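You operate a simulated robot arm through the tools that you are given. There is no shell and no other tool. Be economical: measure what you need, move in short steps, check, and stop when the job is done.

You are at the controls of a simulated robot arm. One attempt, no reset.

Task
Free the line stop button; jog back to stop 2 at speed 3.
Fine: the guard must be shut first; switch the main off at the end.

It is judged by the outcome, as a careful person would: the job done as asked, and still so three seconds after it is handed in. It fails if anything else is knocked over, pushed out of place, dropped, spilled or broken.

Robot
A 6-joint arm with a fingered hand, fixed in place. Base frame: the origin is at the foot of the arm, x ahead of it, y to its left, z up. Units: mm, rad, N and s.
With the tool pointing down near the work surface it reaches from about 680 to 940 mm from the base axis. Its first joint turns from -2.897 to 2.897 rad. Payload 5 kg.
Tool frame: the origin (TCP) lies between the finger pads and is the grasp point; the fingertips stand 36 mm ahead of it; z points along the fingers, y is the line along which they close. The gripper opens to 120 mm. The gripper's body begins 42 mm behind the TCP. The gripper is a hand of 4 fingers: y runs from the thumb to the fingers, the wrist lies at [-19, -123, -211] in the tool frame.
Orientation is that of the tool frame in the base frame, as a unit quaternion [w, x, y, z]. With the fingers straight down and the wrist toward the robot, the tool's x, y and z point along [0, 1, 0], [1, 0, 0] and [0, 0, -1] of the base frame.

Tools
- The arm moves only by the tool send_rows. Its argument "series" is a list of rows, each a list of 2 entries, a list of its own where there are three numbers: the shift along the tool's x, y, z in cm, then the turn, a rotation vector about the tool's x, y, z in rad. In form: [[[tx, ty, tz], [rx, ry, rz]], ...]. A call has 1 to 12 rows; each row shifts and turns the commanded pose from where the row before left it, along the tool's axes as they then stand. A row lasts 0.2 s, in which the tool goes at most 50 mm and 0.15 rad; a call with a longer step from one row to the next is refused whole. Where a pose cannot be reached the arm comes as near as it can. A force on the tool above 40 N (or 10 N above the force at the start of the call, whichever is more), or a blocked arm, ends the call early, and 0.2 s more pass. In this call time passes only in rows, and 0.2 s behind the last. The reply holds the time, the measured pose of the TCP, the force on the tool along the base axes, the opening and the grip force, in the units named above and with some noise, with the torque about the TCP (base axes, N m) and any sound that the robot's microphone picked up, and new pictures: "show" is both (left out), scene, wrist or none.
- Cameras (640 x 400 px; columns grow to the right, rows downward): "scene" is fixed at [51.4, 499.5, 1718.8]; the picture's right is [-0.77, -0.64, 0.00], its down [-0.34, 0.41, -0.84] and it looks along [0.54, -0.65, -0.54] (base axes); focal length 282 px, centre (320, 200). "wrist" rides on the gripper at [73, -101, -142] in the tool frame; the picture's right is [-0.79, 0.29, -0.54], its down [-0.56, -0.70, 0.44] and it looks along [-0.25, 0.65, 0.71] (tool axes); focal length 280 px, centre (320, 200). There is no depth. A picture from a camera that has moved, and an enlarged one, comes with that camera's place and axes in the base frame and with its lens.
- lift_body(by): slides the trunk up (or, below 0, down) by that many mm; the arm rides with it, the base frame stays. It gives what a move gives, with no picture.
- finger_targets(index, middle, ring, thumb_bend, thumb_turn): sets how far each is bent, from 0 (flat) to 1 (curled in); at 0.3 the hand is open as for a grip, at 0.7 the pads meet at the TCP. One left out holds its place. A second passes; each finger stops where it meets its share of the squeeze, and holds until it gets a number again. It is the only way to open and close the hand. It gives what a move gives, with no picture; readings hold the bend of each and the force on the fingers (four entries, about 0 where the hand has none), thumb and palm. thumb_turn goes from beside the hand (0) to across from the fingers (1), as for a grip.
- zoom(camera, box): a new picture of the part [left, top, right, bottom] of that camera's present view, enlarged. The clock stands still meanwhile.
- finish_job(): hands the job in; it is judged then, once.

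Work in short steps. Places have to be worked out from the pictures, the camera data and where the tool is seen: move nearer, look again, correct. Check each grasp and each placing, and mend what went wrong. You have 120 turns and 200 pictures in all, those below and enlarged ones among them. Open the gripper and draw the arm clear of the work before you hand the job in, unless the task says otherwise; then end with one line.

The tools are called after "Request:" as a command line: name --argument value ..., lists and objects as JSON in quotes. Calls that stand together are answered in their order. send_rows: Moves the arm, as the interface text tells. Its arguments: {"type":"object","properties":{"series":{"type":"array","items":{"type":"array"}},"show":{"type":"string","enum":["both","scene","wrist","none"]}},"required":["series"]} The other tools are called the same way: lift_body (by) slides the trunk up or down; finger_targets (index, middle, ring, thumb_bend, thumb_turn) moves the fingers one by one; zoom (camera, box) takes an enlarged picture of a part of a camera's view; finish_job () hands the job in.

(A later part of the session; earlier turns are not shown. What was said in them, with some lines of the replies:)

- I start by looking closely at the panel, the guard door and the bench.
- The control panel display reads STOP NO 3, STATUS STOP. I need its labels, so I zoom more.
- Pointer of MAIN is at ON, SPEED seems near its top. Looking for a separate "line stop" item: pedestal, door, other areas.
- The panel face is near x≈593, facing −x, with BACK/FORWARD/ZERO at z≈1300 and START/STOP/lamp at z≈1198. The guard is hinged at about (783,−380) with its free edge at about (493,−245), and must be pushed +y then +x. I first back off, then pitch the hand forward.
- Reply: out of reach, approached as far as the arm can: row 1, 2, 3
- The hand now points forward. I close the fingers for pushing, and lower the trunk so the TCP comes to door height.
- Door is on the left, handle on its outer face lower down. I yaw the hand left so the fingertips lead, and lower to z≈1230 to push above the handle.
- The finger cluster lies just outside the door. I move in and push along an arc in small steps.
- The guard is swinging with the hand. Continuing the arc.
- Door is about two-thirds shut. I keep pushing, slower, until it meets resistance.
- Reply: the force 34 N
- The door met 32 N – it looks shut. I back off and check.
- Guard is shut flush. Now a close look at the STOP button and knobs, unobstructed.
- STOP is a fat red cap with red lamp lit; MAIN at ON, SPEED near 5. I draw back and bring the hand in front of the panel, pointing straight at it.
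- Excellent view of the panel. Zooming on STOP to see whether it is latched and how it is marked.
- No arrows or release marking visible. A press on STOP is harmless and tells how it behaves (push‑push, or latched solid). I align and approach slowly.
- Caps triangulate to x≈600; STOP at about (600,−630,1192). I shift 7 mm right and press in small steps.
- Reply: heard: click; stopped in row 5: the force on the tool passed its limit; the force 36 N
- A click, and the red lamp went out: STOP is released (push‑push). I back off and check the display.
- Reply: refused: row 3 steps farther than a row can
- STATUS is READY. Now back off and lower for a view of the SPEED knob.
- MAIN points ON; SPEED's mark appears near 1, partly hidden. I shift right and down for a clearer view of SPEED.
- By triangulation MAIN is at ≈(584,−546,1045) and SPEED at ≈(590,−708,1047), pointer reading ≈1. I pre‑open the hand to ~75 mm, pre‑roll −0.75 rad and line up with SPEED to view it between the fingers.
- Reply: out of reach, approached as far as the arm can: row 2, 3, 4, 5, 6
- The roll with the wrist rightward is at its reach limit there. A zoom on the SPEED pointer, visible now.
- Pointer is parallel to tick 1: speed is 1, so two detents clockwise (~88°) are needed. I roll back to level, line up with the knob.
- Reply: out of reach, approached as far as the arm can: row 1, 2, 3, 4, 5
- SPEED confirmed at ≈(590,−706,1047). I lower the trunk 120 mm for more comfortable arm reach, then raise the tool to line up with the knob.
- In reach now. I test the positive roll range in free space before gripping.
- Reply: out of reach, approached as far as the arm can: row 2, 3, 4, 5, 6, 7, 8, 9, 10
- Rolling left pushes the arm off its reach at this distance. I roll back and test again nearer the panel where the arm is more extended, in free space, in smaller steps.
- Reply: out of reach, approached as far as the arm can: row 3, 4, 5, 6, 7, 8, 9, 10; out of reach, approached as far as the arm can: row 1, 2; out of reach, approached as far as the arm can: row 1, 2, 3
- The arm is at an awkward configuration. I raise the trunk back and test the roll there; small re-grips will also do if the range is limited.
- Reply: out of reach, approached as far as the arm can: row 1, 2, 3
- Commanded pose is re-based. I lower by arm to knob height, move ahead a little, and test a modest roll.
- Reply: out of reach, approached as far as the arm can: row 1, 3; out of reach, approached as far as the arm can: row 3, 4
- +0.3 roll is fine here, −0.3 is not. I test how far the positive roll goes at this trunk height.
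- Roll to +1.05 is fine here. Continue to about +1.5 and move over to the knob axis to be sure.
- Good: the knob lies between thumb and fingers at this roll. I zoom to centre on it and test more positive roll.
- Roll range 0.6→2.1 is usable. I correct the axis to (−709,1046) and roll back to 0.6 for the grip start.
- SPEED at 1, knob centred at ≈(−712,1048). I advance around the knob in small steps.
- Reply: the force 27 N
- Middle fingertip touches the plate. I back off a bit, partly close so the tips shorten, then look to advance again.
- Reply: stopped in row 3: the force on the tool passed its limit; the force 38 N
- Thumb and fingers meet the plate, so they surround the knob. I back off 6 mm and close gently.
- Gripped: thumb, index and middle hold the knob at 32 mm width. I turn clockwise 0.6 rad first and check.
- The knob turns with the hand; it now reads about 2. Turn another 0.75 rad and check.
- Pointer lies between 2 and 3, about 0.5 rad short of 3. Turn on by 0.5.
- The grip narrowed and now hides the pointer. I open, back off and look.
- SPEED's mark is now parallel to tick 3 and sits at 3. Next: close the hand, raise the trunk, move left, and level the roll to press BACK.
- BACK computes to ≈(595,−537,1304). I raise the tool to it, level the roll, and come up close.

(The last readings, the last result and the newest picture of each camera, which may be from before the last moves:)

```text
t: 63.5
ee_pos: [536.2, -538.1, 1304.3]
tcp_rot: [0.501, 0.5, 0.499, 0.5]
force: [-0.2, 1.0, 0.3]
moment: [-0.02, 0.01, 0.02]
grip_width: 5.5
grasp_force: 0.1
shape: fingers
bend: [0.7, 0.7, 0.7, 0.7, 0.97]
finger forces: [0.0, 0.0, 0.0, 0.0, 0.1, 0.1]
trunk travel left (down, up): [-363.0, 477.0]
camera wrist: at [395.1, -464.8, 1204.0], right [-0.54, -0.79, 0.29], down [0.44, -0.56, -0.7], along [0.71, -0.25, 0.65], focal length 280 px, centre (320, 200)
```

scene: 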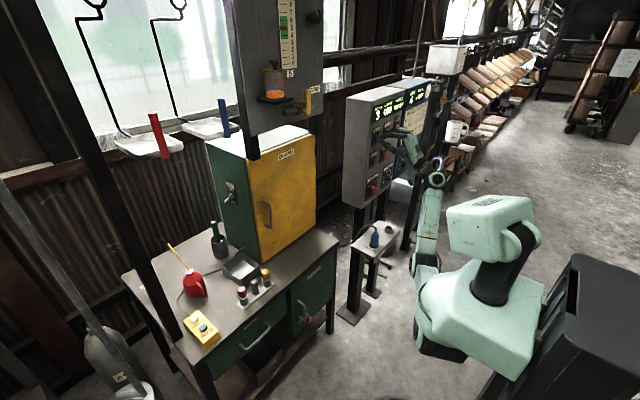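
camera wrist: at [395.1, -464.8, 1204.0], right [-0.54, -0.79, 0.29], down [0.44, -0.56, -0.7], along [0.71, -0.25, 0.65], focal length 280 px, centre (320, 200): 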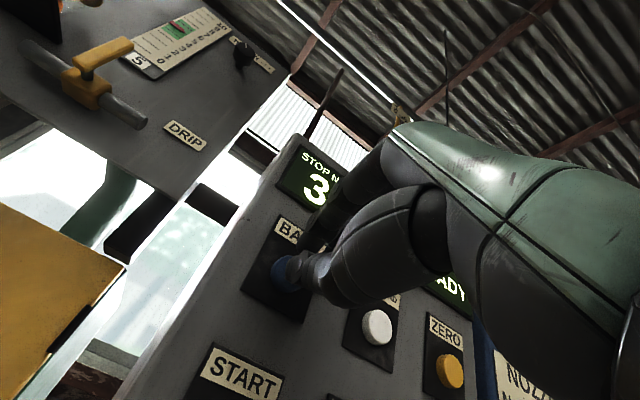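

The thumb tip is in front of BACK. I press in small steps and watch the display.

Request:
send_rows --series '[[[0, 0, 1.0], [0, 0, 0]], [[0, 0, 0.5], [0, 0, 0]], [[0, 0, 0.4], [0, 0, 0]], [[0, 0, 0.4], [0, 0, 0]]]'

```text
t: 64.5
ee_pos: [556.3, -540.2, 1304.8]
tcp_rot: [0.502, 0.5, 0.496, 0.501]
force: [-15.4, 0.2, -3.6]
moment: [-0.06, 0.35, 0.26]
grip_width: 5.6
grasp_force: 7.5
shape: fingers
bend: [0.7, 0.7, 0.7, 0.7, 0.97]
finger forces: [0.0, 0.0, 0.0, 0.0, 15.3, 0.0]
trunk travel left (down, up): [-363.0, 477.0]
heard: click
camera wrist: at [414.6, -467.0, 1204.4], right [-0.55, -0.79, 0.28], down [0.44, -0.56, -0.7], along [0.71, -0.26, 0.66], focal length 280 px, centre (320, 200)
```

scene: 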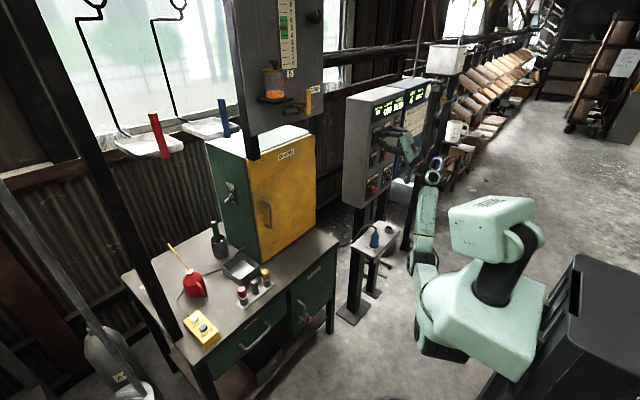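
wrist: 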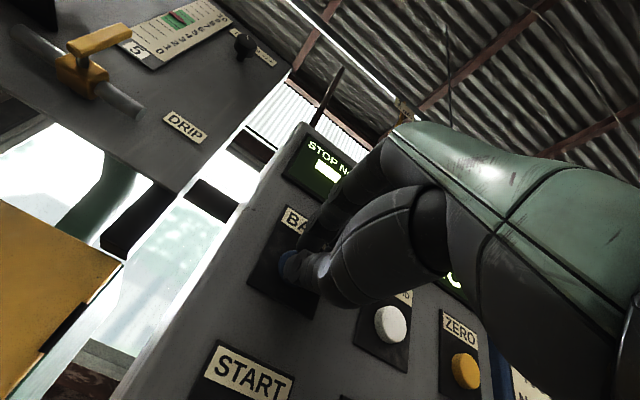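

Click; the STOP No. shows a dash (between stops). I hold and read the panel.

Request:
zoom --camera "scene" --box '[365, 75, 435, 135]'

Request:
send_rows --series '[[[0, 0, 0], [0, 0, 0]]]' --show "scene"

Request:
zoom --camera "scene" --box '[365, 75, 435, 135]'

```text
6.67 times, centred on (400, 105) of scene
camera zoom: at [51.4, 499.5, 1718.8], right [-0.77, -0.64, 0.0], down [-0.34, 0.41, -0.84], along [0.54, -0.65, -0.54], focal length 1879 px, centre (-213, 833)
```

zoom: 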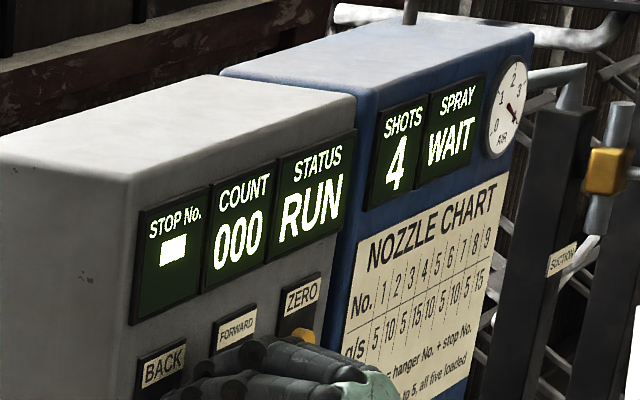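

```text
t: 64.9
ee_pos: [558.8, -540.4, 1306.3]
tcp_rot: [0.502, 0.499, 0.496, 0.502]
force: [-17.0, -0.6, -4.1]
moment: [-0.03, 0.41, 0.24]
grip_width: 6.2
grasp_force: 8.2
shape: fingers
bend: [0.7, 0.7, 0.7, 0.7, 0.97]
finger forces: [0.1, 0.0, 0.1, 0.1, 17.7, 0.1]
trunk travel left (down, up): [-363.0, 477.0]
```

scene: 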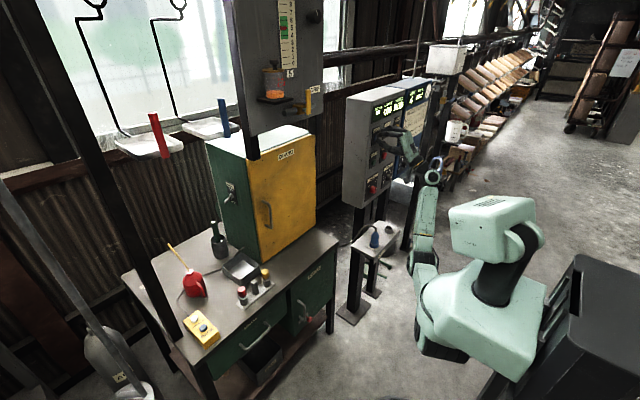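

```text
6.67 times, centred on (400, 105) of scene
camera zoom: at [51.4, 499.5, 1718.8], right [-0.77, -0.64, 0.0], down [-0.34, 0.41, -0.84], along [0.54, -0.65, -0.54], focal length 1879 px, centre (-213, 833)
```

zoom: 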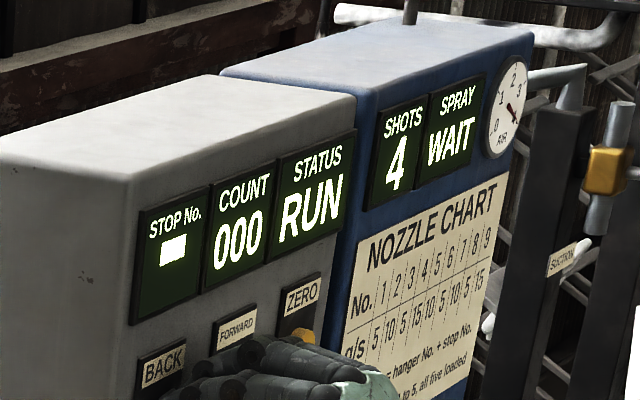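

RUNning. I keep holding in short slices and watch the stop number.

Request:
send_rows --series '[[[0, 0, 0], [0, 0, 0]], [[0, 0, 0], [0, 0, 0]]]' --show "scene"

Request:
zoom --camera "scene" --box '[365, 75, 435, 135]'

```text
t: 65.5
ee_pos: [555.9, -540.4, 1305.3]
tcp_rot: [0.501, 0.499, 0.498, 0.502]
force: [-16.8, 0.5, -3.3]
moment: [-0.04, 0.4, 0.22]
grip_width: 5.7
grasp_force: 9.1
shape: fingers
bend: [0.7, 0.7, 0.7, 0.7, 0.97]
finger forces: [0.1, 0.0, 0.0, 0.0, 17.2, 0.1]
trunk travel left (down, up): [-363.0, 477.0]
```

scene: 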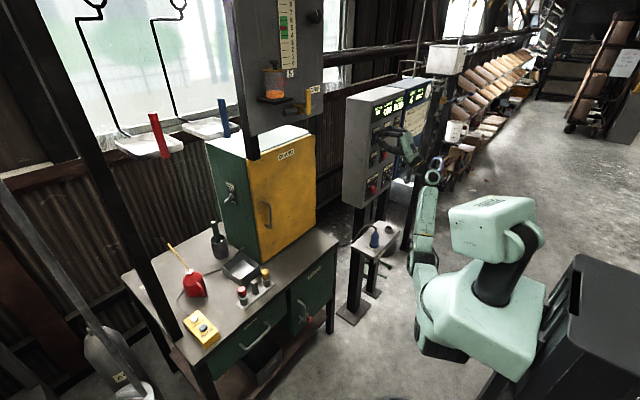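

```text
6.67 times, centred on (400, 105) of scene
camera zoom: at [51.4, 499.5, 1718.8], right [-0.77, -0.64, 0.0], down [-0.34, 0.41, -0.84], along [0.54, -0.65, -0.54], focal length 1879 px, centre (-213, 833)
```

zoom: 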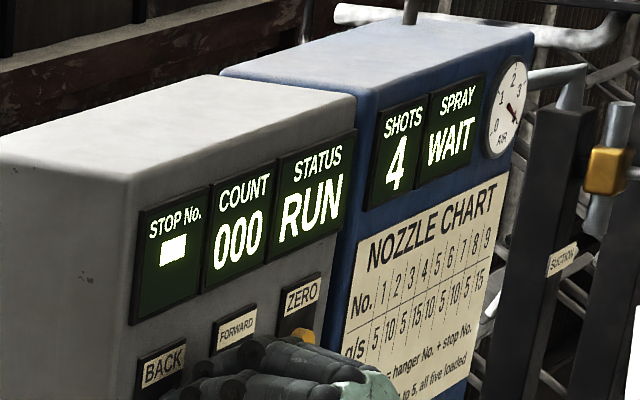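

Still between stops. Continue holding.

Request:
send_rows --series '[[[0, 0, 0], [0, 0, 0]], [[0, 0, 0], [0, 0, 0]]]' --show "none"

Request:
zoom --camera "scene" --box '[365, 75, 435, 135]'

Request:
send_rows --series '[[[0, 0, 0], [0, 0, 0]], [[0, 0, 0], [0, 0, 0]]]' --show "none"

Request:
zoom --camera "scene" --box '[365, 75, 435, 135]'

```text
t: 66.1
ee_pos: [556.5, -540.4, 1304.6]
tcp_rot: [0.501, 0.499, 0.497, 0.502]
force: [-17.7, 0.7, -2.6]
moment: [-0.05, 0.41, 0.24]
grip_width: 5.8
grasp_force: 8.4
shape: fingers
bend: [0.7, 0.7, 0.7, 0.7, 0.97]
finger forces: [0.1, 0.1, 0.0, 0.1, 17.2, 0.0]
trunk travel left (down, up): [-363.0, 477.0]
```

```text
6.67 times, centred on (400, 105) of scene
camera zoom: at [51.4, 499.5, 1718.8], right [-0.77, -0.64, 0.0], down [-0.34, 0.41, -0.84], along [0.54, -0.65, -0.54], focal length 1879 px, centre (-213, 833)
```

zoom: 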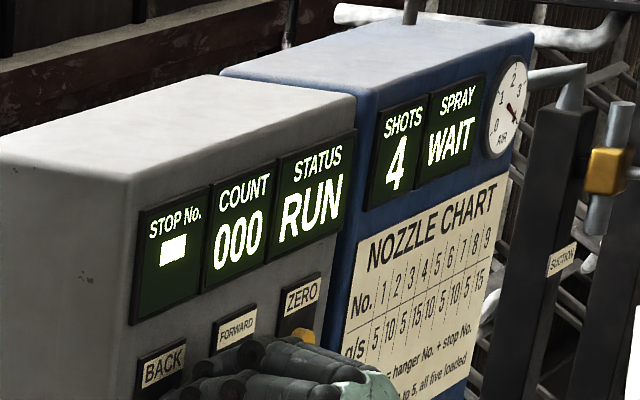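

```text
t: 66.7
ee_pos: [556.8, -539.9, 1304.6]
tcp_rot: [0.501, 0.5, 0.498, 0.501]
force: [-17.2, -0.5, -2.4]
moment: [-0.04, 0.37, 0.21]
grip_width: 5.7
grasp_force: 8.5
shape: fingers
bend: [0.7, 0.7, 0.7, 0.7, 0.97]
finger forces: [0.1, 0.0, 0.0, 0.0, 17.3, 0.1]
trunk travel left (down, up): [-363.0, 477.0]
```

```text
6.67 times, centred on (400, 105) of scene
camera zoom: at [51.4, 499.5, 1718.8], right [-0.77, -0.64, 0.0], down [-0.34, 0.41, -0.84], along [0.54, -0.65, -0.54], focal length 1879 px, centre (-213, 833)
```

zoom: 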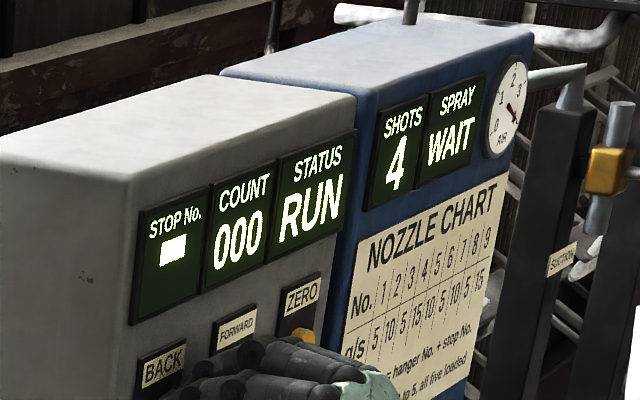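

Moving slowly. I hold on another slice and look at the whole scene for how the hangers move.

Request:
send_rows --series '[[[0, 0, 0], [0, 0, 0]], [[0, 0, 0], [0, 0, 0]]]' --show "scene"

Request:
zoom --camera "scene" --box '[365, 75, 435, 135]'

```text
t: 67.3
ee_pos: [557.2, -540.3, 1305.5]
tcp_rot: [0.502, 0.5, 0.497, 0.501]
force: [-16.6, -0.5, -3.8]
moment: [-0.03, 0.4, 0.24]
grip_width: 5.6
grasp_force: 8.7
shape: fingers
bend: [0.7, 0.7, 0.7, 0.7, 0.97]
finger forces: [0.0, 0.0, 0.0, 0.1, 17.3, 0.1]
trunk travel left (down, up): [-363.0, 477.0]
```

scene: 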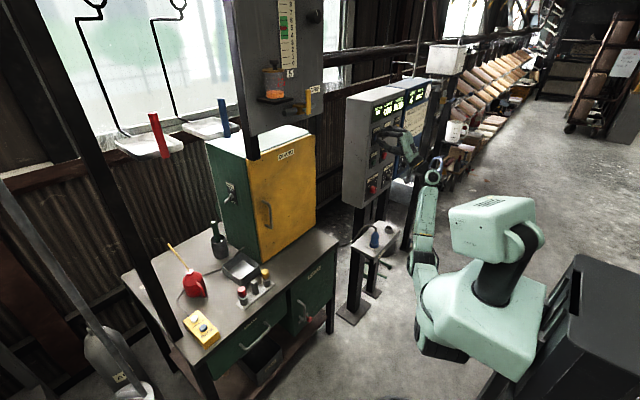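

```text
6.67 times, centred on (400, 105) of scene
camera zoom: at [51.4, 499.5, 1718.8], right [-0.77, -0.64, 0.0], down [-0.34, 0.41, -0.84], along [0.54, -0.65, -0.54], focal length 1879 px, centre (-213, 833)
```

zoom: 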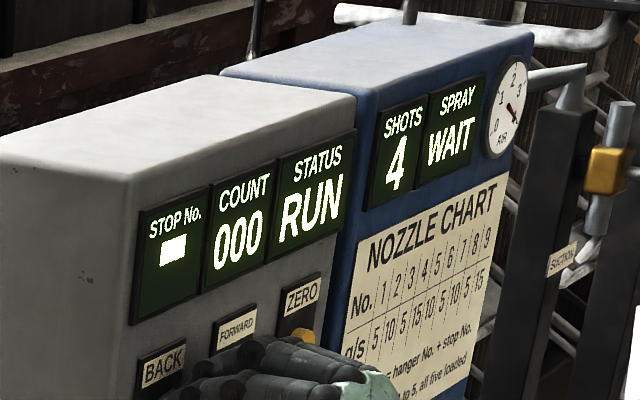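

Holding on in 0.4 s slices with a look after each.

Request:
send_rows --series '[[[0, 0, 0], [0, 0, 0]]]' --show "none"

Request:
zoom --camera "scene" --box '[365, 75, 435, 135]'

```text
t: 67.7
ee_pos: [555.8, -540.3, 1305.6]
tcp_rot: [0.501, 0.5, 0.498, 0.501]
force: [-17.2, -1.3, -3.3]
moment: [-0.05, 0.38, 0.23]
grip_width: 6.0
grasp_force: 8.5
shape: fingers
bend: [0.7, 0.7, 0.7, 0.7, 0.97]
finger forces: [0.0, 0.0, 0.1, 0.0, 17.3, 0.1]
trunk travel left (down, up): [-363.0, 477.0]
```

```text
6.67 times, centred on (400, 105) of scene
camera zoom: at [51.4, 499.5, 1718.8], right [-0.77, -0.64, 0.0], down [-0.34, 0.41, -0.84], along [0.54, -0.65, -0.54], focal length 1879 px, centre (-213, 833)
```

zoom: 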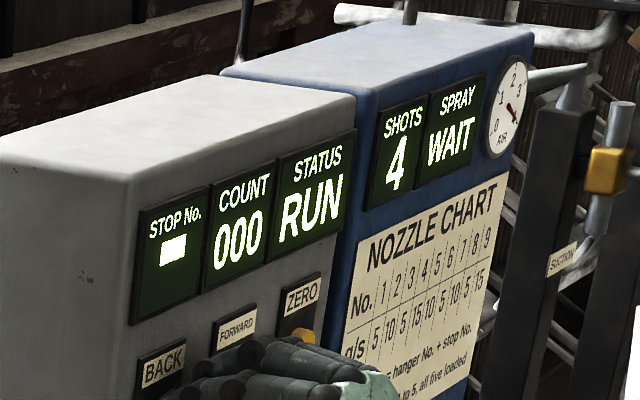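

A second hanger is coming in view. I widen the view to judge hanger pitch.

Request:
send_rows --series '[[[0, 0, 0], [0, 0, 0]]]' --show "none"

Request:
zoom --camera "scene" --box '[360, 0, 560, 130]'

```text
t: 68.1
ee_pos: [556.6, -540.3, 1304.2]
tcp_rot: [0.501, 0.5, 0.498, 0.501]
force: [-16.7, 0.2, -3.1]
moment: [-0.03, 0.37, 0.26]
grip_width: 5.8
grasp_force: 8.6
shape: fingers
bend: [0.7, 0.7, 0.7, 0.7, 0.97]
finger forces: [0.1, 0.1, 0.0, 0.0, 17.3, 0.0]
trunk travel left (down, up): [-363.0, 477.0]
```

```text
3.08 times, centred on (460, 65) of scene
camera zoom: at [51.4, 499.5, 1718.8], right [-0.77, -0.64, 0.0], down [-0.34, 0.41, -0.84], along [0.54, -0.65, -0.54], focal length 867 px, centre (-111, 615)
```

zoom: 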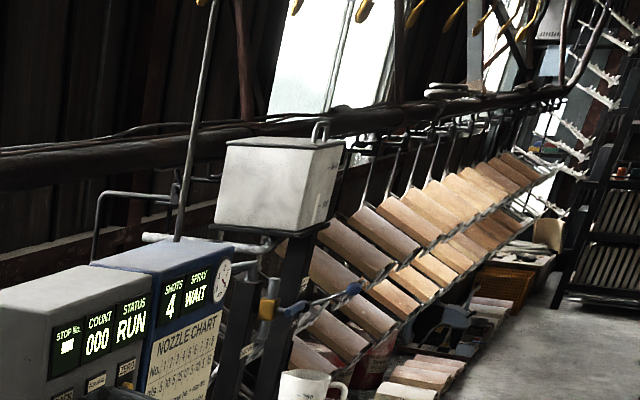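

Hook pitch suggests ~6.5 s per stop at this speed; 3.8 s have passed. I hold and check frequently.

Request:
send_rows --series '[[[0, 0, 0], [0, 0, 0]], [[0, 0, 0], [0, 0, 0]]]' --show "none"

Request:
zoom --camera "scene" --box '[365, 75, 435, 135]'

```text
t: 68.7
ee_pos: [556.9, -540.3, 1305.6]
tcp_rot: [0.502, 0.5, 0.497, 0.501]
force: [-17.0, -0.3, -4.2]
moment: [-0.06, 0.43, 0.22]
grip_width: 6.0
grasp_force: 8.8
shape: fingers
bend: [0.7, 0.7, 0.7, 0.7, 0.97]
finger forces: [0.0, 0.1, 0.1, 0.1, 17.4, 0.0]
trunk travel left (down, up): [-363.0, 477.0]
```

```text
6.67 times, centred on (400, 105) of scene
camera zoom: at [51.4, 499.5, 1718.8], right [-0.77, -0.64, 0.0], down [-0.34, 0.41, -0.84], along [0.54, -0.65, -0.54], focal length 1879 px, centre (-213, 833)
```

zoom: 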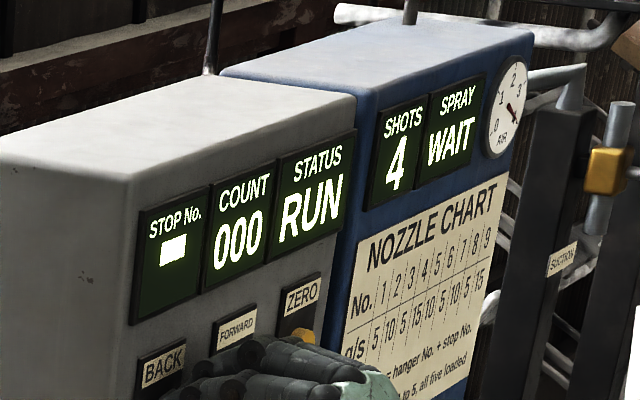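

Still between stops; hold on, next slice.

Request:
send_rows --series '[[[0, 0, 0], [0, 0, 0]]]' --show "none"

Request:
zoom --camera "scene" --box '[365, 75, 435, 135]'

```text
t: 69.1
ee_pos: [556.4, -541.4, 1304.1]
tcp_rot: [0.501, 0.5, 0.498, 0.501]
force: [-16.6, 0.6, -3.6]
moment: [-0.05, 0.4, 0.24]
grip_width: 5.4
grasp_force: 9.1
shape: fingers
bend: [0.7, 0.7, 0.7, 0.7, 0.97]
finger forces: [0.1, 0.0, 0.0, 0.0, 17.3, 0.0]
trunk travel left (down, up): [-363.0, 477.0]
```

```text
6.67 times, centred on (400, 105) of scene
camera zoom: at [51.4, 499.5, 1718.8], right [-0.77, -0.64, 0.0], down [-0.34, 0.41, -0.84], along [0.54, -0.65, -0.54], focal length 1879 px, centre (-213, 833)
```

zoom: 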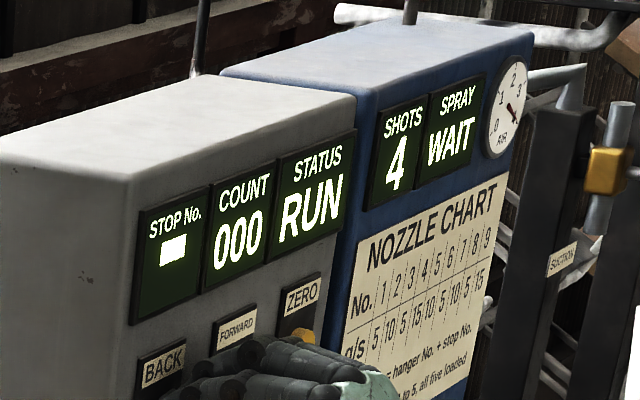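

The next hanger rod (at 485) should come to where the first was at start (~335); still some seconds. Holding.

Request:
send_rows --series '[[[0, 0, 0], [0, 0, 0]]]' --show "none"

Request:
zoom --camera "scene" --box '[365, 75, 435, 135]'

```text
t: 69.5
ee_pos: [555.9, -541.4, 1305.0]
tcp_rot: [0.502, 0.499, 0.497, 0.502]
force: [-18.6, -0.3, -3.3]
moment: [-0.03, 0.4, 0.23]
grip_width: 5.6
grasp_force: 8.5
shape: fingers
bend: [0.7, 0.7, 0.7, 0.7, 0.97]
finger forces: [0.0, 0.1, 0.0, 0.0, 17.3, 0.0]
trunk travel left (down, up): [-363.0, 477.0]
```

```text
6.67 times, centred on (400, 105) of scene
camera zoom: at [51.4, 499.5, 1718.8], right [-0.77, -0.64, 0.0], down [-0.34, 0.41, -0.84], along [0.54, -0.65, -0.54], focal length 1879 px, centre (-213, 833)
```

zoom: 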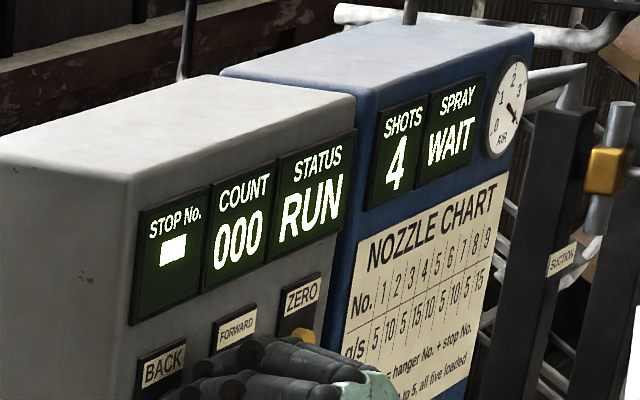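

Still blank; continue.

Request:
send_rows --series '[[[0, 0, 0], [0, 0, 0]]]' --show "none"

Request:
zoom --camera "scene" --box '[365, 75, 435, 135]'

```text
t: 69.9
ee_pos: [556.2, -540.7, 1306.2]
tcp_rot: [0.501, 0.5, 0.498, 0.501]
force: [-17.2, -0.4, -3.2]
moment: [-0.06, 0.37, 0.25]
grip_width: 5.3
grasp_force: 8.9
shape: fingers
bend: [0.7, 0.7, 0.7, 0.7, 0.97]
finger forces: [0.0, 0.0, 0.0, 0.0, 17.4, 0.0]
trunk travel left (down, up): [-363.0, 477.0]
```

```text
6.67 times, centred on (400, 105) of scene
camera zoom: at [51.4, 499.5, 1718.8], right [-0.77, -0.64, 0.0], down [-0.34, 0.41, -0.84], along [0.54, -0.65, -0.54], focal length 1879 px, centre (-213, 833)
```

zoom: 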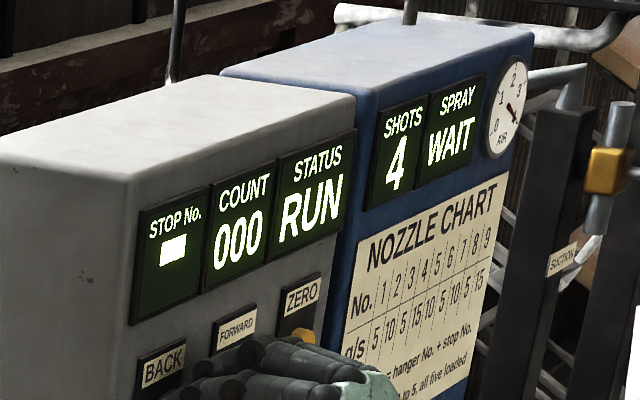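

Still blank; continue.

Request:
send_rows --series '[[[0, 0, 0], [0, 0, 0]]]' --show "none"

Request:
zoom --camera "scene" --box '[365, 75, 435, 135]'

```text
t: 70.3
ee_pos: [557.4, -539.9, 1304.9]
tcp_rot: [0.501, 0.5, 0.498, 0.501]
force: [-16.7, -0.2, -4.0]
moment: [-0.06, 0.4, 0.22]
grip_width: 5.8
grasp_force: 8.7
shape: fingers
bend: [0.7, 0.7, 0.7, 0.7, 0.97]
finger forces: [0.0, 0.0, 0.1, 0.1, 17.3, 0.1]
trunk travel left (down, up): [-363.0, 477.0]
```

```text
6.67 times, centred on (400, 105) of scene
camera zoom: at [51.4, 499.5, 1718.8], right [-0.77, -0.64, 0.0], down [-0.34, 0.41, -0.84], along [0.54, -0.65, -0.54], focal length 1879 px, centre (-213, 833)
```

zoom: 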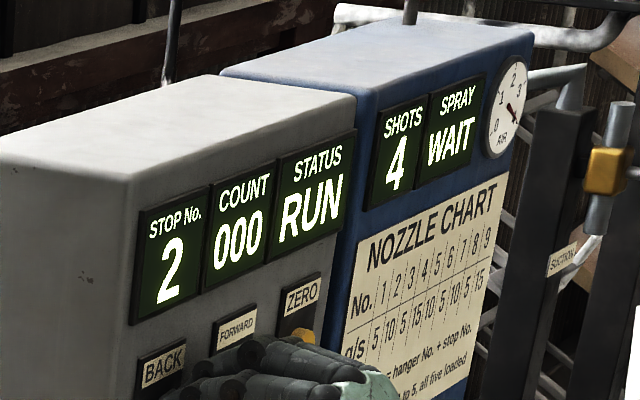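

STOP No. shows 2 – release at once.

Request:
send_rows --series '[[[0, 0, -4.5], [0, 0, 0]]]' --show "none"

Request:
zoom --camera "scene" --box '[365, 75, 435, 135]'

```text
t: 70.7
ee_pos: [513.2, -539.5, 1305.0]
tcp_rot: [0.501, 0.499, 0.498, 0.502]
force: [-1.0, 0.5, 0.5]
moment: [-0.03, 0.05, -0.03]
grip_width: 5.2
grasp_force: 0.0
shape: fingers
bend: [0.7, 0.7, 0.7, 0.7, 0.98]
finger forces: [0.1, 0.0, 0.0, 0.0, 0.1, 0.0]
trunk travel left (down, up): [-363.0, 477.0]
```

```text
6.67 times, centred on (400, 105) of scene
camera zoom: at [51.4, 499.5, 1718.8], right [-0.77, -0.64, 0.0], down [-0.34, 0.41, -0.84], along [0.54, -0.65, -0.54], focal length 1879 px, centre (-213, 833)
```

zoom: 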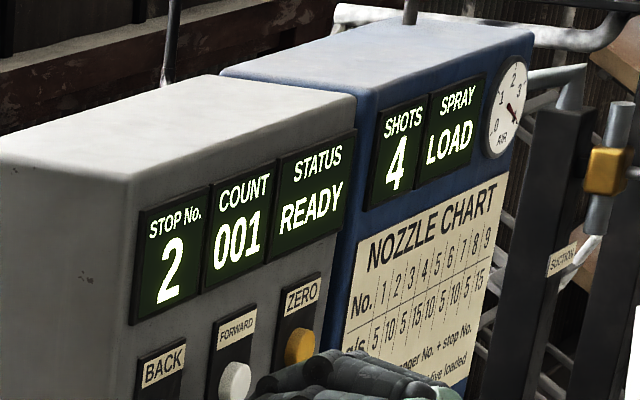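

Stop 2, READY. Now MAIN: withdraw, lower to its height, pre‑roll +1.5 rad for a counter‑clockwise turn, and open to 56 mm.

Request:
send_rows --series '[[[0, 0, -3], [0, 0, 0]], [[0, -3.1, 0], [0, 0, 0]], [[0, -3.1, 0], [0, 0, 0]], [[-0.5, -3.1, 0], [0, 0, 0]]]' --show "none"

Request:
lift_body --by -167

Request:
finger_targets --index 0.48 --middle 0.48 --ring 0.48 --thumb_bend 0.48

Request:
send_rows --series '[[[0, 0, 0], [0, 0, 0.15]], [[0, 0, 0], [0, 0, 0.15]], [[0, 0, 0], [0, 0, 0.15]], [[0, 0, 0], [0, 0, 0.15]], [[0, 0, 0], [0, 0, 0.15]], [[0, 0, 0], [0, 0, 0.15]], [[0, 0, 0], [0, 0, 0.15]], [[0, 0, 0], [0, 0, 0.15]], [[0, 0, 0], [0, 0, 0.15]], [[0, 0, 0], [0, 0, 0.15]]]'

```text
t: 71.7
ee_pos: [485.6, -546.0, 1211.7]
tcp_rot: [0.5, 0.5, 0.499, 0.501]
force: [-0.7, -0.5, -0.2]
moment: [0.0, -0.01, 0.02]
grip_width: 5.4
grasp_force: 0.1
shape: fingers
bend: [0.7, 0.7, 0.7, 0.7, 0.98]
finger forces: [0.1, 0.1, 0.0, 0.1, 0.0, 0.0]
trunk travel left (down, up): [-363.0, 477.0]
```

```text
t: 73.6
ee_pos: [486.1, -545.0, 1046.8]
tcp_rot: [0.501, 0.5, 0.499, 0.5]
force: [0.6, 0.1, 0.4]
moment: [0.0, -0.01, 0.0]
grip_width: 5.5
grasp_force: 0.0
shape: fingers
bend: [0.7, 0.7, 0.7, 0.7, 0.98]
finger forces: [0.1, 0.1, 0.0, 0.1, 0.0, 0.1]
trunk travel left (down, up): [-196.0, 644.0]
```

```text
t: 74.6
ee_pos: [486.1, -544.7, 1047.6]
tcp_rot: [0.501, 0.501, 0.498, 0.501]
force: [-0.1, 0.3, 0.4]
moment: [0.0, -0.02, -0.01]
grip_width: 69.7
grasp_force: 0.0
shape: fingers
bend: [0.48, 0.48, 0.48, 0.48, 0.98]
finger forces: [0.0, 0.0, 0.0, 0.0, 0.0, 0.0]
trunk travel left (down, up): [-196.0, 644.0]
```

```text
t: 76.8
ee_pos: [486.2, -545.6, 1046.1]
tcp_rot: [0.025, 0.706, 0.023, 0.708]
force: [-0.1, 0.4, 0.1]
moment: [0.04, 0.01, 0.0]
grip_width: 70.1
grasp_force: 0.2
shape: fingers
bend: [0.48, 0.48, 0.48, 0.48, 0.98]
finger forces: [0.0, 0.1, 0.0, 0.1, 0.0, 0.1]
trunk travel left (down, up): [-196.0, 644.0]
camera wrist: at [343.6, -438.4, 1113.0], right [-0.54, -0.34, -0.77], down [0.45, 0.66, -0.6], along [0.71, -0.67, -0.2], focal length 280 px, centre (320, 200)
```

scene: 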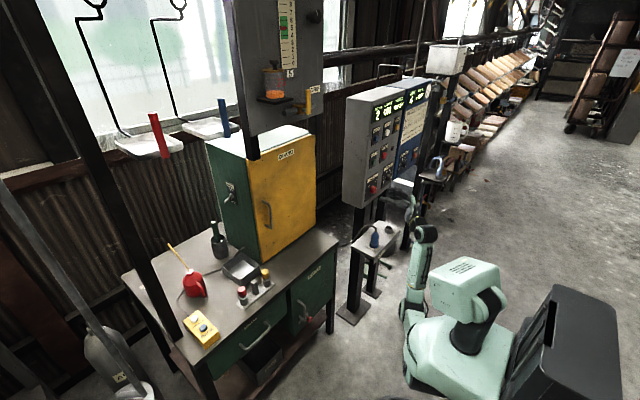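
wrist: 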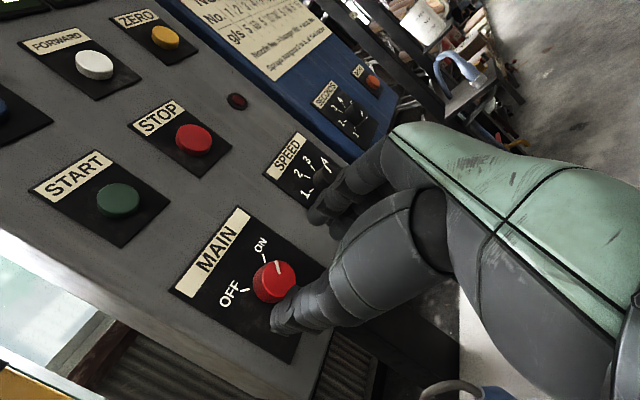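

MAIN is centred ≈(−549,1043). I shift a few mm and advance around it.

Request:
send_rows --series '[[[-0.3, 0.3, 3], [0, 0, 0]], [[0, 0, 2], [0, 0, 0]], [[0, 0, 0.6], [0, 0, 0]]]' --show "wrist"

Request:
zoom --camera "wrist" --box '[180, 190, 380, 390]'

```text
t: 77.6
ee_pos: [542.0, -547.8, 1045.0]
tcp_rot: [0.026, 0.705, 0.023, 0.708]
force: [-0.6, 0.2, -0.5]
moment: [0.01, -0.02, -0.03]
grip_width: 69.8
grasp_force: 0.0
shape: fingers
bend: [0.48, 0.48, 0.48, 0.48, 0.98]
finger forces: [0.0, 0.0, 0.0, 0.0, 0.0, 0.1]
trunk travel left (down, up): [-196.0, 644.0]
camera wrist: at [399.7, -441.7, 1110.0], right [-0.54, -0.34, -0.77], down [0.45, 0.66, -0.61], along [0.71, -0.67, -0.2], focal length 280 px, centre (320, 200)
```

wrist: 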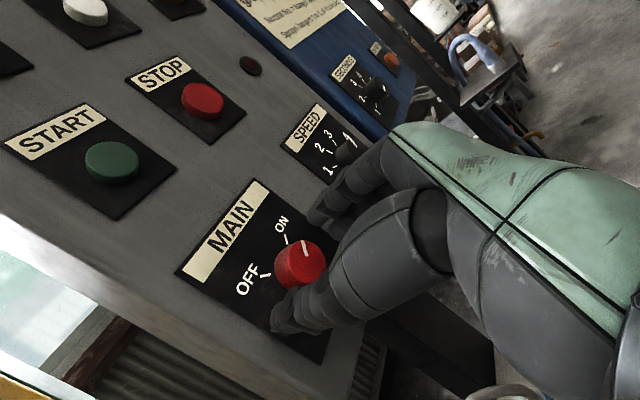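

```text
2.00 times, centred on (280, 290) of wrist
camera zoom: at [399.7, -441.7, 1110.0], right [-0.54, -0.34, -0.77], down [0.45, 0.66, -0.61], along [0.71, -0.67, -0.2], focal length 561 px, centre (400, 20)
```

zoom: 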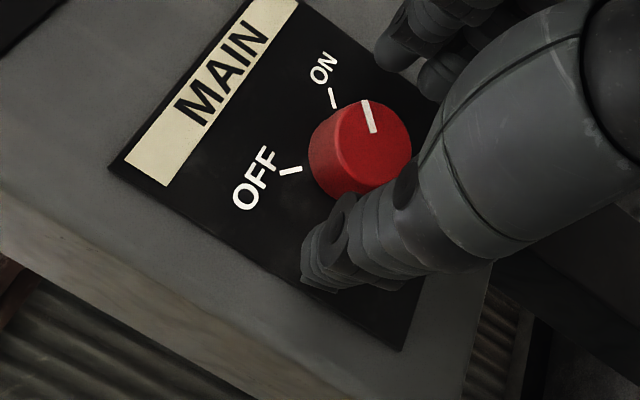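

Knob is nicely between thumb and fingers. Advance 8 mm and close.

Request:
send_rows --series '[[[0, 0.3, 0.4], [0, 0, 0]], [[0, 0, 0.4], [0, 0, 0]]]' --show "none"

Request:
finger_targets --index 0.7 --middle 0.7 --ring 0.7 --thumb_bend 0.7

Request:
zoom --camera "wrist" --box '[180, 190, 380, 390]'

```text
t: 78.2
ee_pos: [551.1, -551.4, 1044.3]
tcp_rot: [0.025, 0.706, 0.024, 0.708]
force: [0.4, -0.6, 0.1]
moment: [0.03, 0.04, 0.02]
grip_width: 69.9
grasp_force: 0.0
shape: fingers
bend: [0.48, 0.48, 0.48, 0.48, 0.98]
finger forces: [0.0, 0.0, 0.0, 0.1, 0.0, 0.0]
trunk travel left (down, up): [-196.0, 644.0]
```

```text
t: 79.2
ee_pos: [549.7, -550.9, 1044.7]
tcp_rot: [0.025, 0.705, 0.024, 0.708]
force: [1.1, -2.7, 0.7]
moment: [-0.05, -0.01, -0.08]
grip_width: 31.3
grasp_force: 10.8
shape: fingers
bend: [0.62, 0.66, 0.7, 0.62, 0.97]
finger forces: [7.4, 4.4, 0.0, 0.0, 9.1, 0.0]
trunk travel left (down, up): [-196.0, 644.0]
```

```text
2.00 times, centred on (280, 290) of wrist
camera zoom: at [408.1, -444.8, 1110.3], right [-0.54, -0.34, -0.77], down [0.45, 0.66, -0.61], along [0.71, -0.67, -0.2], focal length 561 px, centre (400, 20)
```

zoom: 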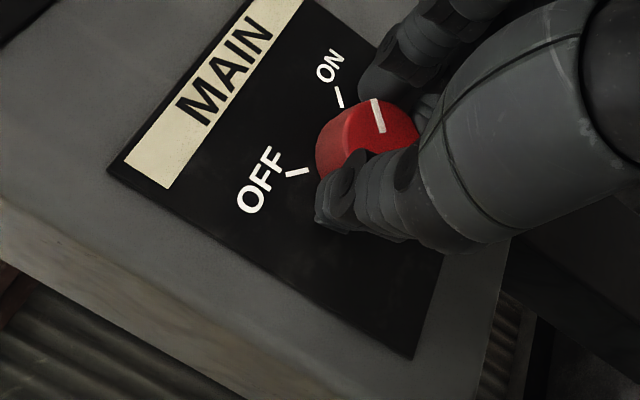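

Gripped. I turn counter‑clockwise 1.5 rad in steps.

Request:
send_rows --series '[[[0, 0, 0], [0, 0, -0.15]], [[0, 0, 0], [0, 0, -0.15]], [[0, 0, 0], [0, 0, -0.15]], [[0, 0, 0], [0, 0, -0.15]], [[0, 0, 0], [0, 0, -0.15]], [[0, 0, 0], [0, 0, -0.15]], [[0, 0, 0], [0, 0, -0.15]], [[0, 0, 0], [0, 0, -0.15]], [[0, 0, 0], [0, 0, -0.15]], [[0, 0, 0], [0, 0, -0.15]]]' --show "wrist"

Request:
zoom --camera "wrist" --box '[180, 190, 380, 390]'

Request:
zoom --camera "scene" --box '[365, 75, 435, 135]'

```text
t: 81.4
ee_pos: [549.7, -550.8, 1045.3]
tcp_rot: [0.502, 0.5, 0.498, 0.5]
force: [4.4, -3.9, 9.4]
moment: [0.0, -0.3, -0.1]
grip_width: 30.9
grasp_force: 10.6
shape: fingers
bend: [0.61, 0.66, 0.7, 0.64, 0.97]
finger forces: [8.6, 7.1, 0.2, 0.1, 7.0, 0.0]
trunk travel left (down, up): [-196.0, 644.0]
camera wrist: at [407.8, -478.2, 944.4], right [-0.54, -0.79, 0.29], down [0.45, -0.56, -0.7], along [0.71, -0.25, 0.66], focal length 280 px, centre (320, 200)
```

wrist: 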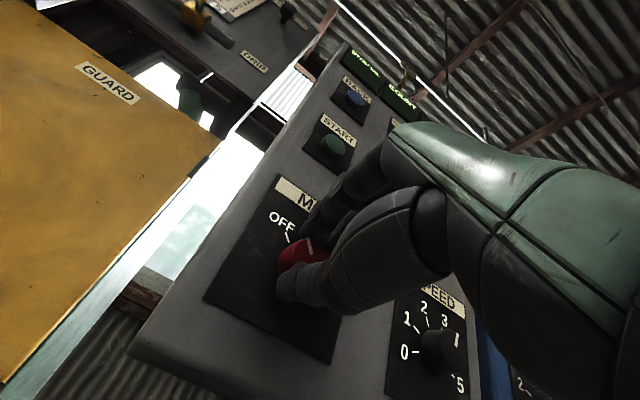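

```text
2.00 times, centred on (280, 290) of wrist
camera zoom: at [407.8, -478.2, 944.4], right [-0.54, -0.79, 0.29], down [0.45, -0.56, -0.7], along [0.71, -0.25, 0.66], focal length 561 px, centre (400, 20)
```

zoom: 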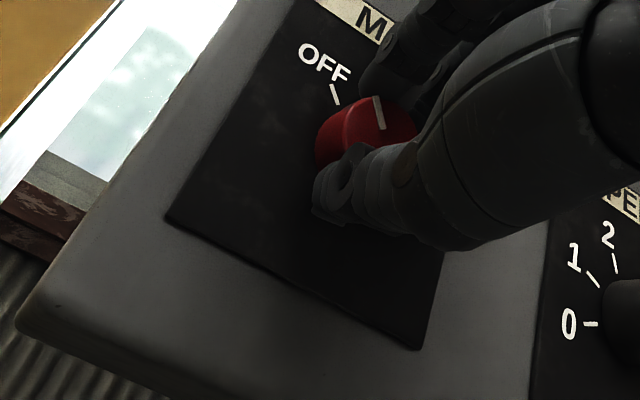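

```text
6.67 times, centred on (400, 105) of scene
camera zoom: at [51.4, 499.5, 1718.8], right [-0.77, -0.64, 0.0], down [-0.34, 0.41, -0.84], along [0.54, -0.65, -0.54], focal length 1879 px, centre (-213, 833)
```

zoom: 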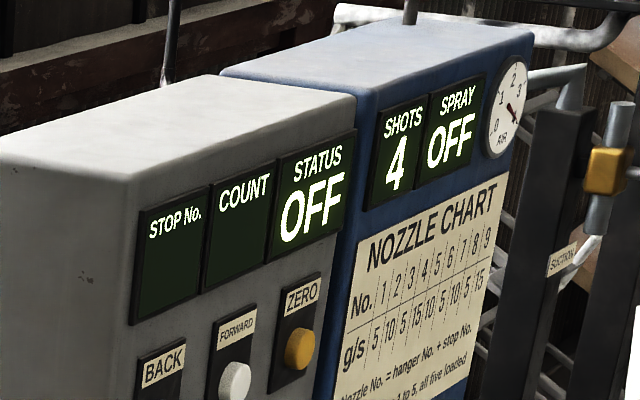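

STATUS reads OFF. A touch more counter‑clockwise, then open and withdraw.

Request:
send_rows --series '[[[0, 0, 0], [0, 0, -0.12]]]' --show "none"

Request:
finger_targets --index 0.45 --middle 0.45 --ring 0.45 --thumb_bend 0.45

Request:
send_rows --series '[[[0, 0, -3], [0, 0, 0]], [[0, 0, -4], [0, 0, 0]], [[0, 0, -3], [0, 0, 0]], [[-3, 0, 0], [0, 0, 0]]]'

Request:
zoom --camera "wrist" --box '[100, 190, 400, 400]'

```text
t: 81.8
ee_pos: [549.8, -552.0, 1045.5]
tcp_rot: [0.531, 0.469, 0.528, 0.469]
force: [2.7, -1.5, 9.1]
moment: [0.0, -0.32, -0.1]
grip_width: 30.4
grasp_force: 11.0
shape: fingers
bend: [0.61, 0.66, 0.7, 0.64, 0.97]
finger forces: [8.9, 7.4, 0.0, 0.0, 6.8, 0.1]
trunk travel left (down, up): [-196.0, 644.0]
```

```text
t: 82.8
ee_pos: [549.4, -550.3, 1044.5]
tcp_rot: [0.53, 0.47, 0.527, 0.47]
force: [-0.2, 0.0, -0.7]
moment: [0.0, 0.02, -0.03]
grip_width: 78.8
grasp_force: 0.0
shape: fingers
bend: [0.45, 0.45, 0.45, 0.45, 0.97]
finger forces: [0.0, 0.1, 0.0, 0.0, 0.0, 0.0]
trunk travel left (down, up): [-196.0, 644.0]
```

```text
t: 83.8
ee_pos: [449.2, -583.0, 1046.8]
tcp_rot: [0.531, 0.47, 0.527, 0.469]
force: [-1.1, 1.2, 0.1]
moment: [-0.02, -0.04, 0.03]
grip_width: 78.9
grasp_force: 0.0
shape: fingers
bend: [0.45, 0.45, 0.45, 0.45, 0.97]
finger forces: [0.0, 0.0, 0.0, 0.1, 0.0, 0.0]
trunk travel left (down, up): [-196.0, 644.0]
camera wrist: at [306.9, -521.2, 937.8], right [-0.54, -0.75, 0.38], down [0.44, -0.64, -0.63], along [0.71, -0.17, 0.68], focal length 280 px, centre (320, 200)
```

scene: 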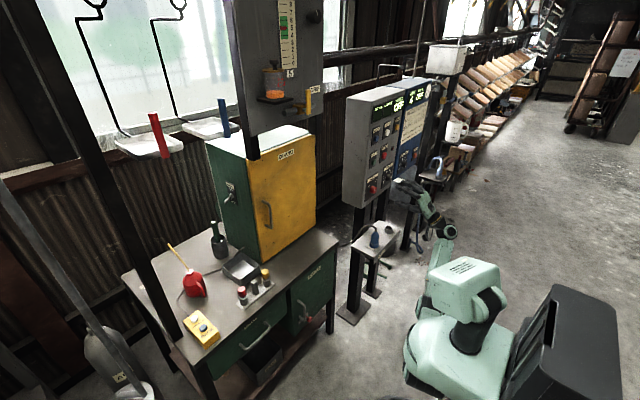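
wrist: 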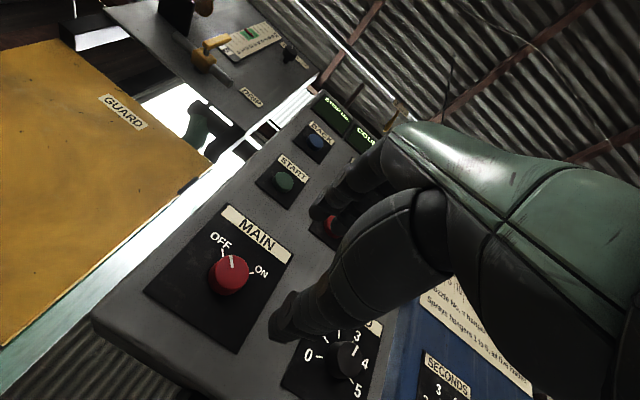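

```text
1.90 times, centred on (250, 295) of wrist
camera zoom: at [306.9, -521.2, 937.8], right [-0.54, -0.75, 0.38], down [0.44, -0.64, -0.63], along [0.71, -0.17, 0.68], focal length 534 px, centre (453, 19)
```

zoom: 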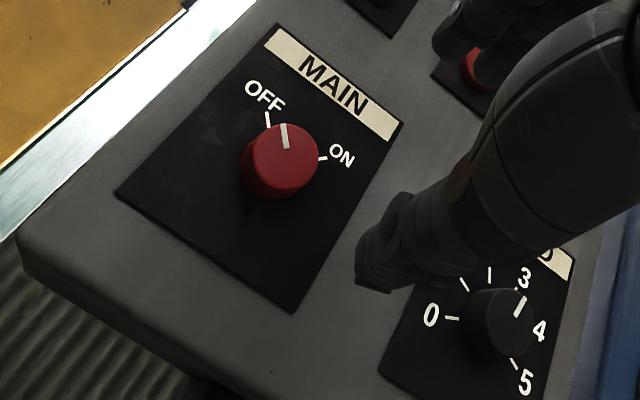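

MAIN is on OFF, SPEED on 3, guard shut, line at stop 2. I open the hand fully and draw the arm further clear.

Request:
finger_targets --index 0.3 --middle 0.3 --ring 0.3 --thumb_bend 0.3

Request:
send_rows --series '[[[3, 0, -2], [0, 0, 0]], [[4, 0, -2], [0, 0, 0]], [[4, 0, 0], [0, 0, 0]]]' --show "both"

Request:
zoom --camera "scene" --box '[340, 75, 430, 210]'

```text
t: 84.8
ee_pos: [449.4, -581.0, 1046.2]
tcp_rot: [0.53, 0.469, 0.528, 0.47]
force: [0.3, 0.3, -0.4]
moment: [-0.01, -0.01, 0.02]
grip_width: 123.1
grasp_force: 0.0
shape: fingers
bend: [0.3, 0.3, 0.3, 0.3, 0.97]
finger forces: [0.1, 0.0, 0.0, 0.0, 0.0, 0.0]
trunk travel left (down, up): [-196.0, 644.0]
```

```text
t: 85.6
ee_pos: [410.9, -471.8, 1034.3]
tcp_rot: [0.53, 0.469, 0.528, 0.47]
force: [0.0, -0.4, -0.6]
moment: [-0.03, 0.0, -0.02]
grip_width: 123.1
grasp_force: 0.1
shape: fingers
bend: [0.3, 0.3, 0.3, 0.3, 0.98]
finger forces: [0.0, 0.0, 0.0, 0.1, 0.0, 0.0]
trunk travel left (down, up): [-196.0, 644.0]
camera wrist: at [269.1, -411.3, 925.4], right [-0.54, -0.75, 0.38], down [0.44, -0.64, -0.63], along [0.71, -0.17, 0.68], focal length 280 px, centre (320, 200)
```

scene: 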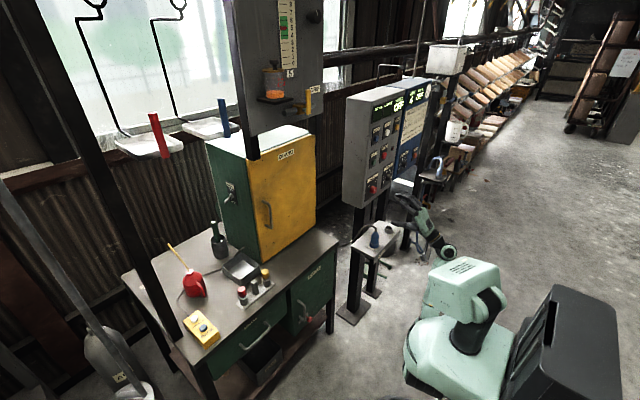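
wrist: 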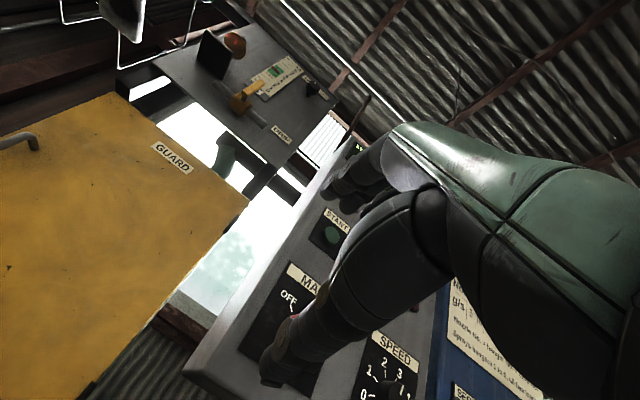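

```text
2.96 times, centred on (385, 142) of scene
camera zoom: at [51.4, 499.5, 1718.8], right [-0.77, -0.64, 0.0], down [-0.34, 0.41, -0.84], along [0.54, -0.65, -0.54], focal length 835 px, centre (127, 370)
```

zoom: 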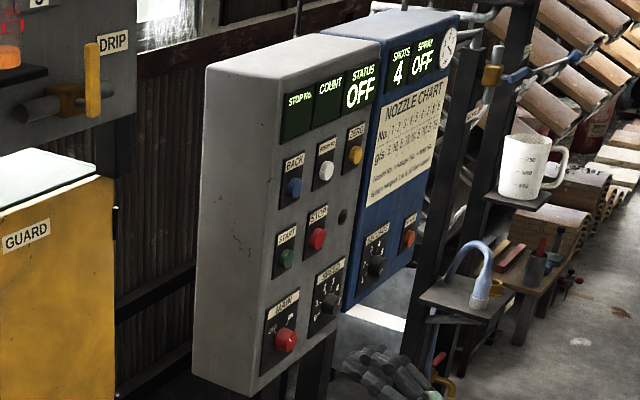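

All is as asked: guard shut, STOP free, stop 2 at speed 3, main OFF, arm clear. I hand it in.

Request:
finish_job

```text
The job is handed in.
```

The job is done and handed in: I shut the guard first, freed the line stop button, set speed 3, jogged back to stop 2 and switched the main off, with the hand open and the arm clear.
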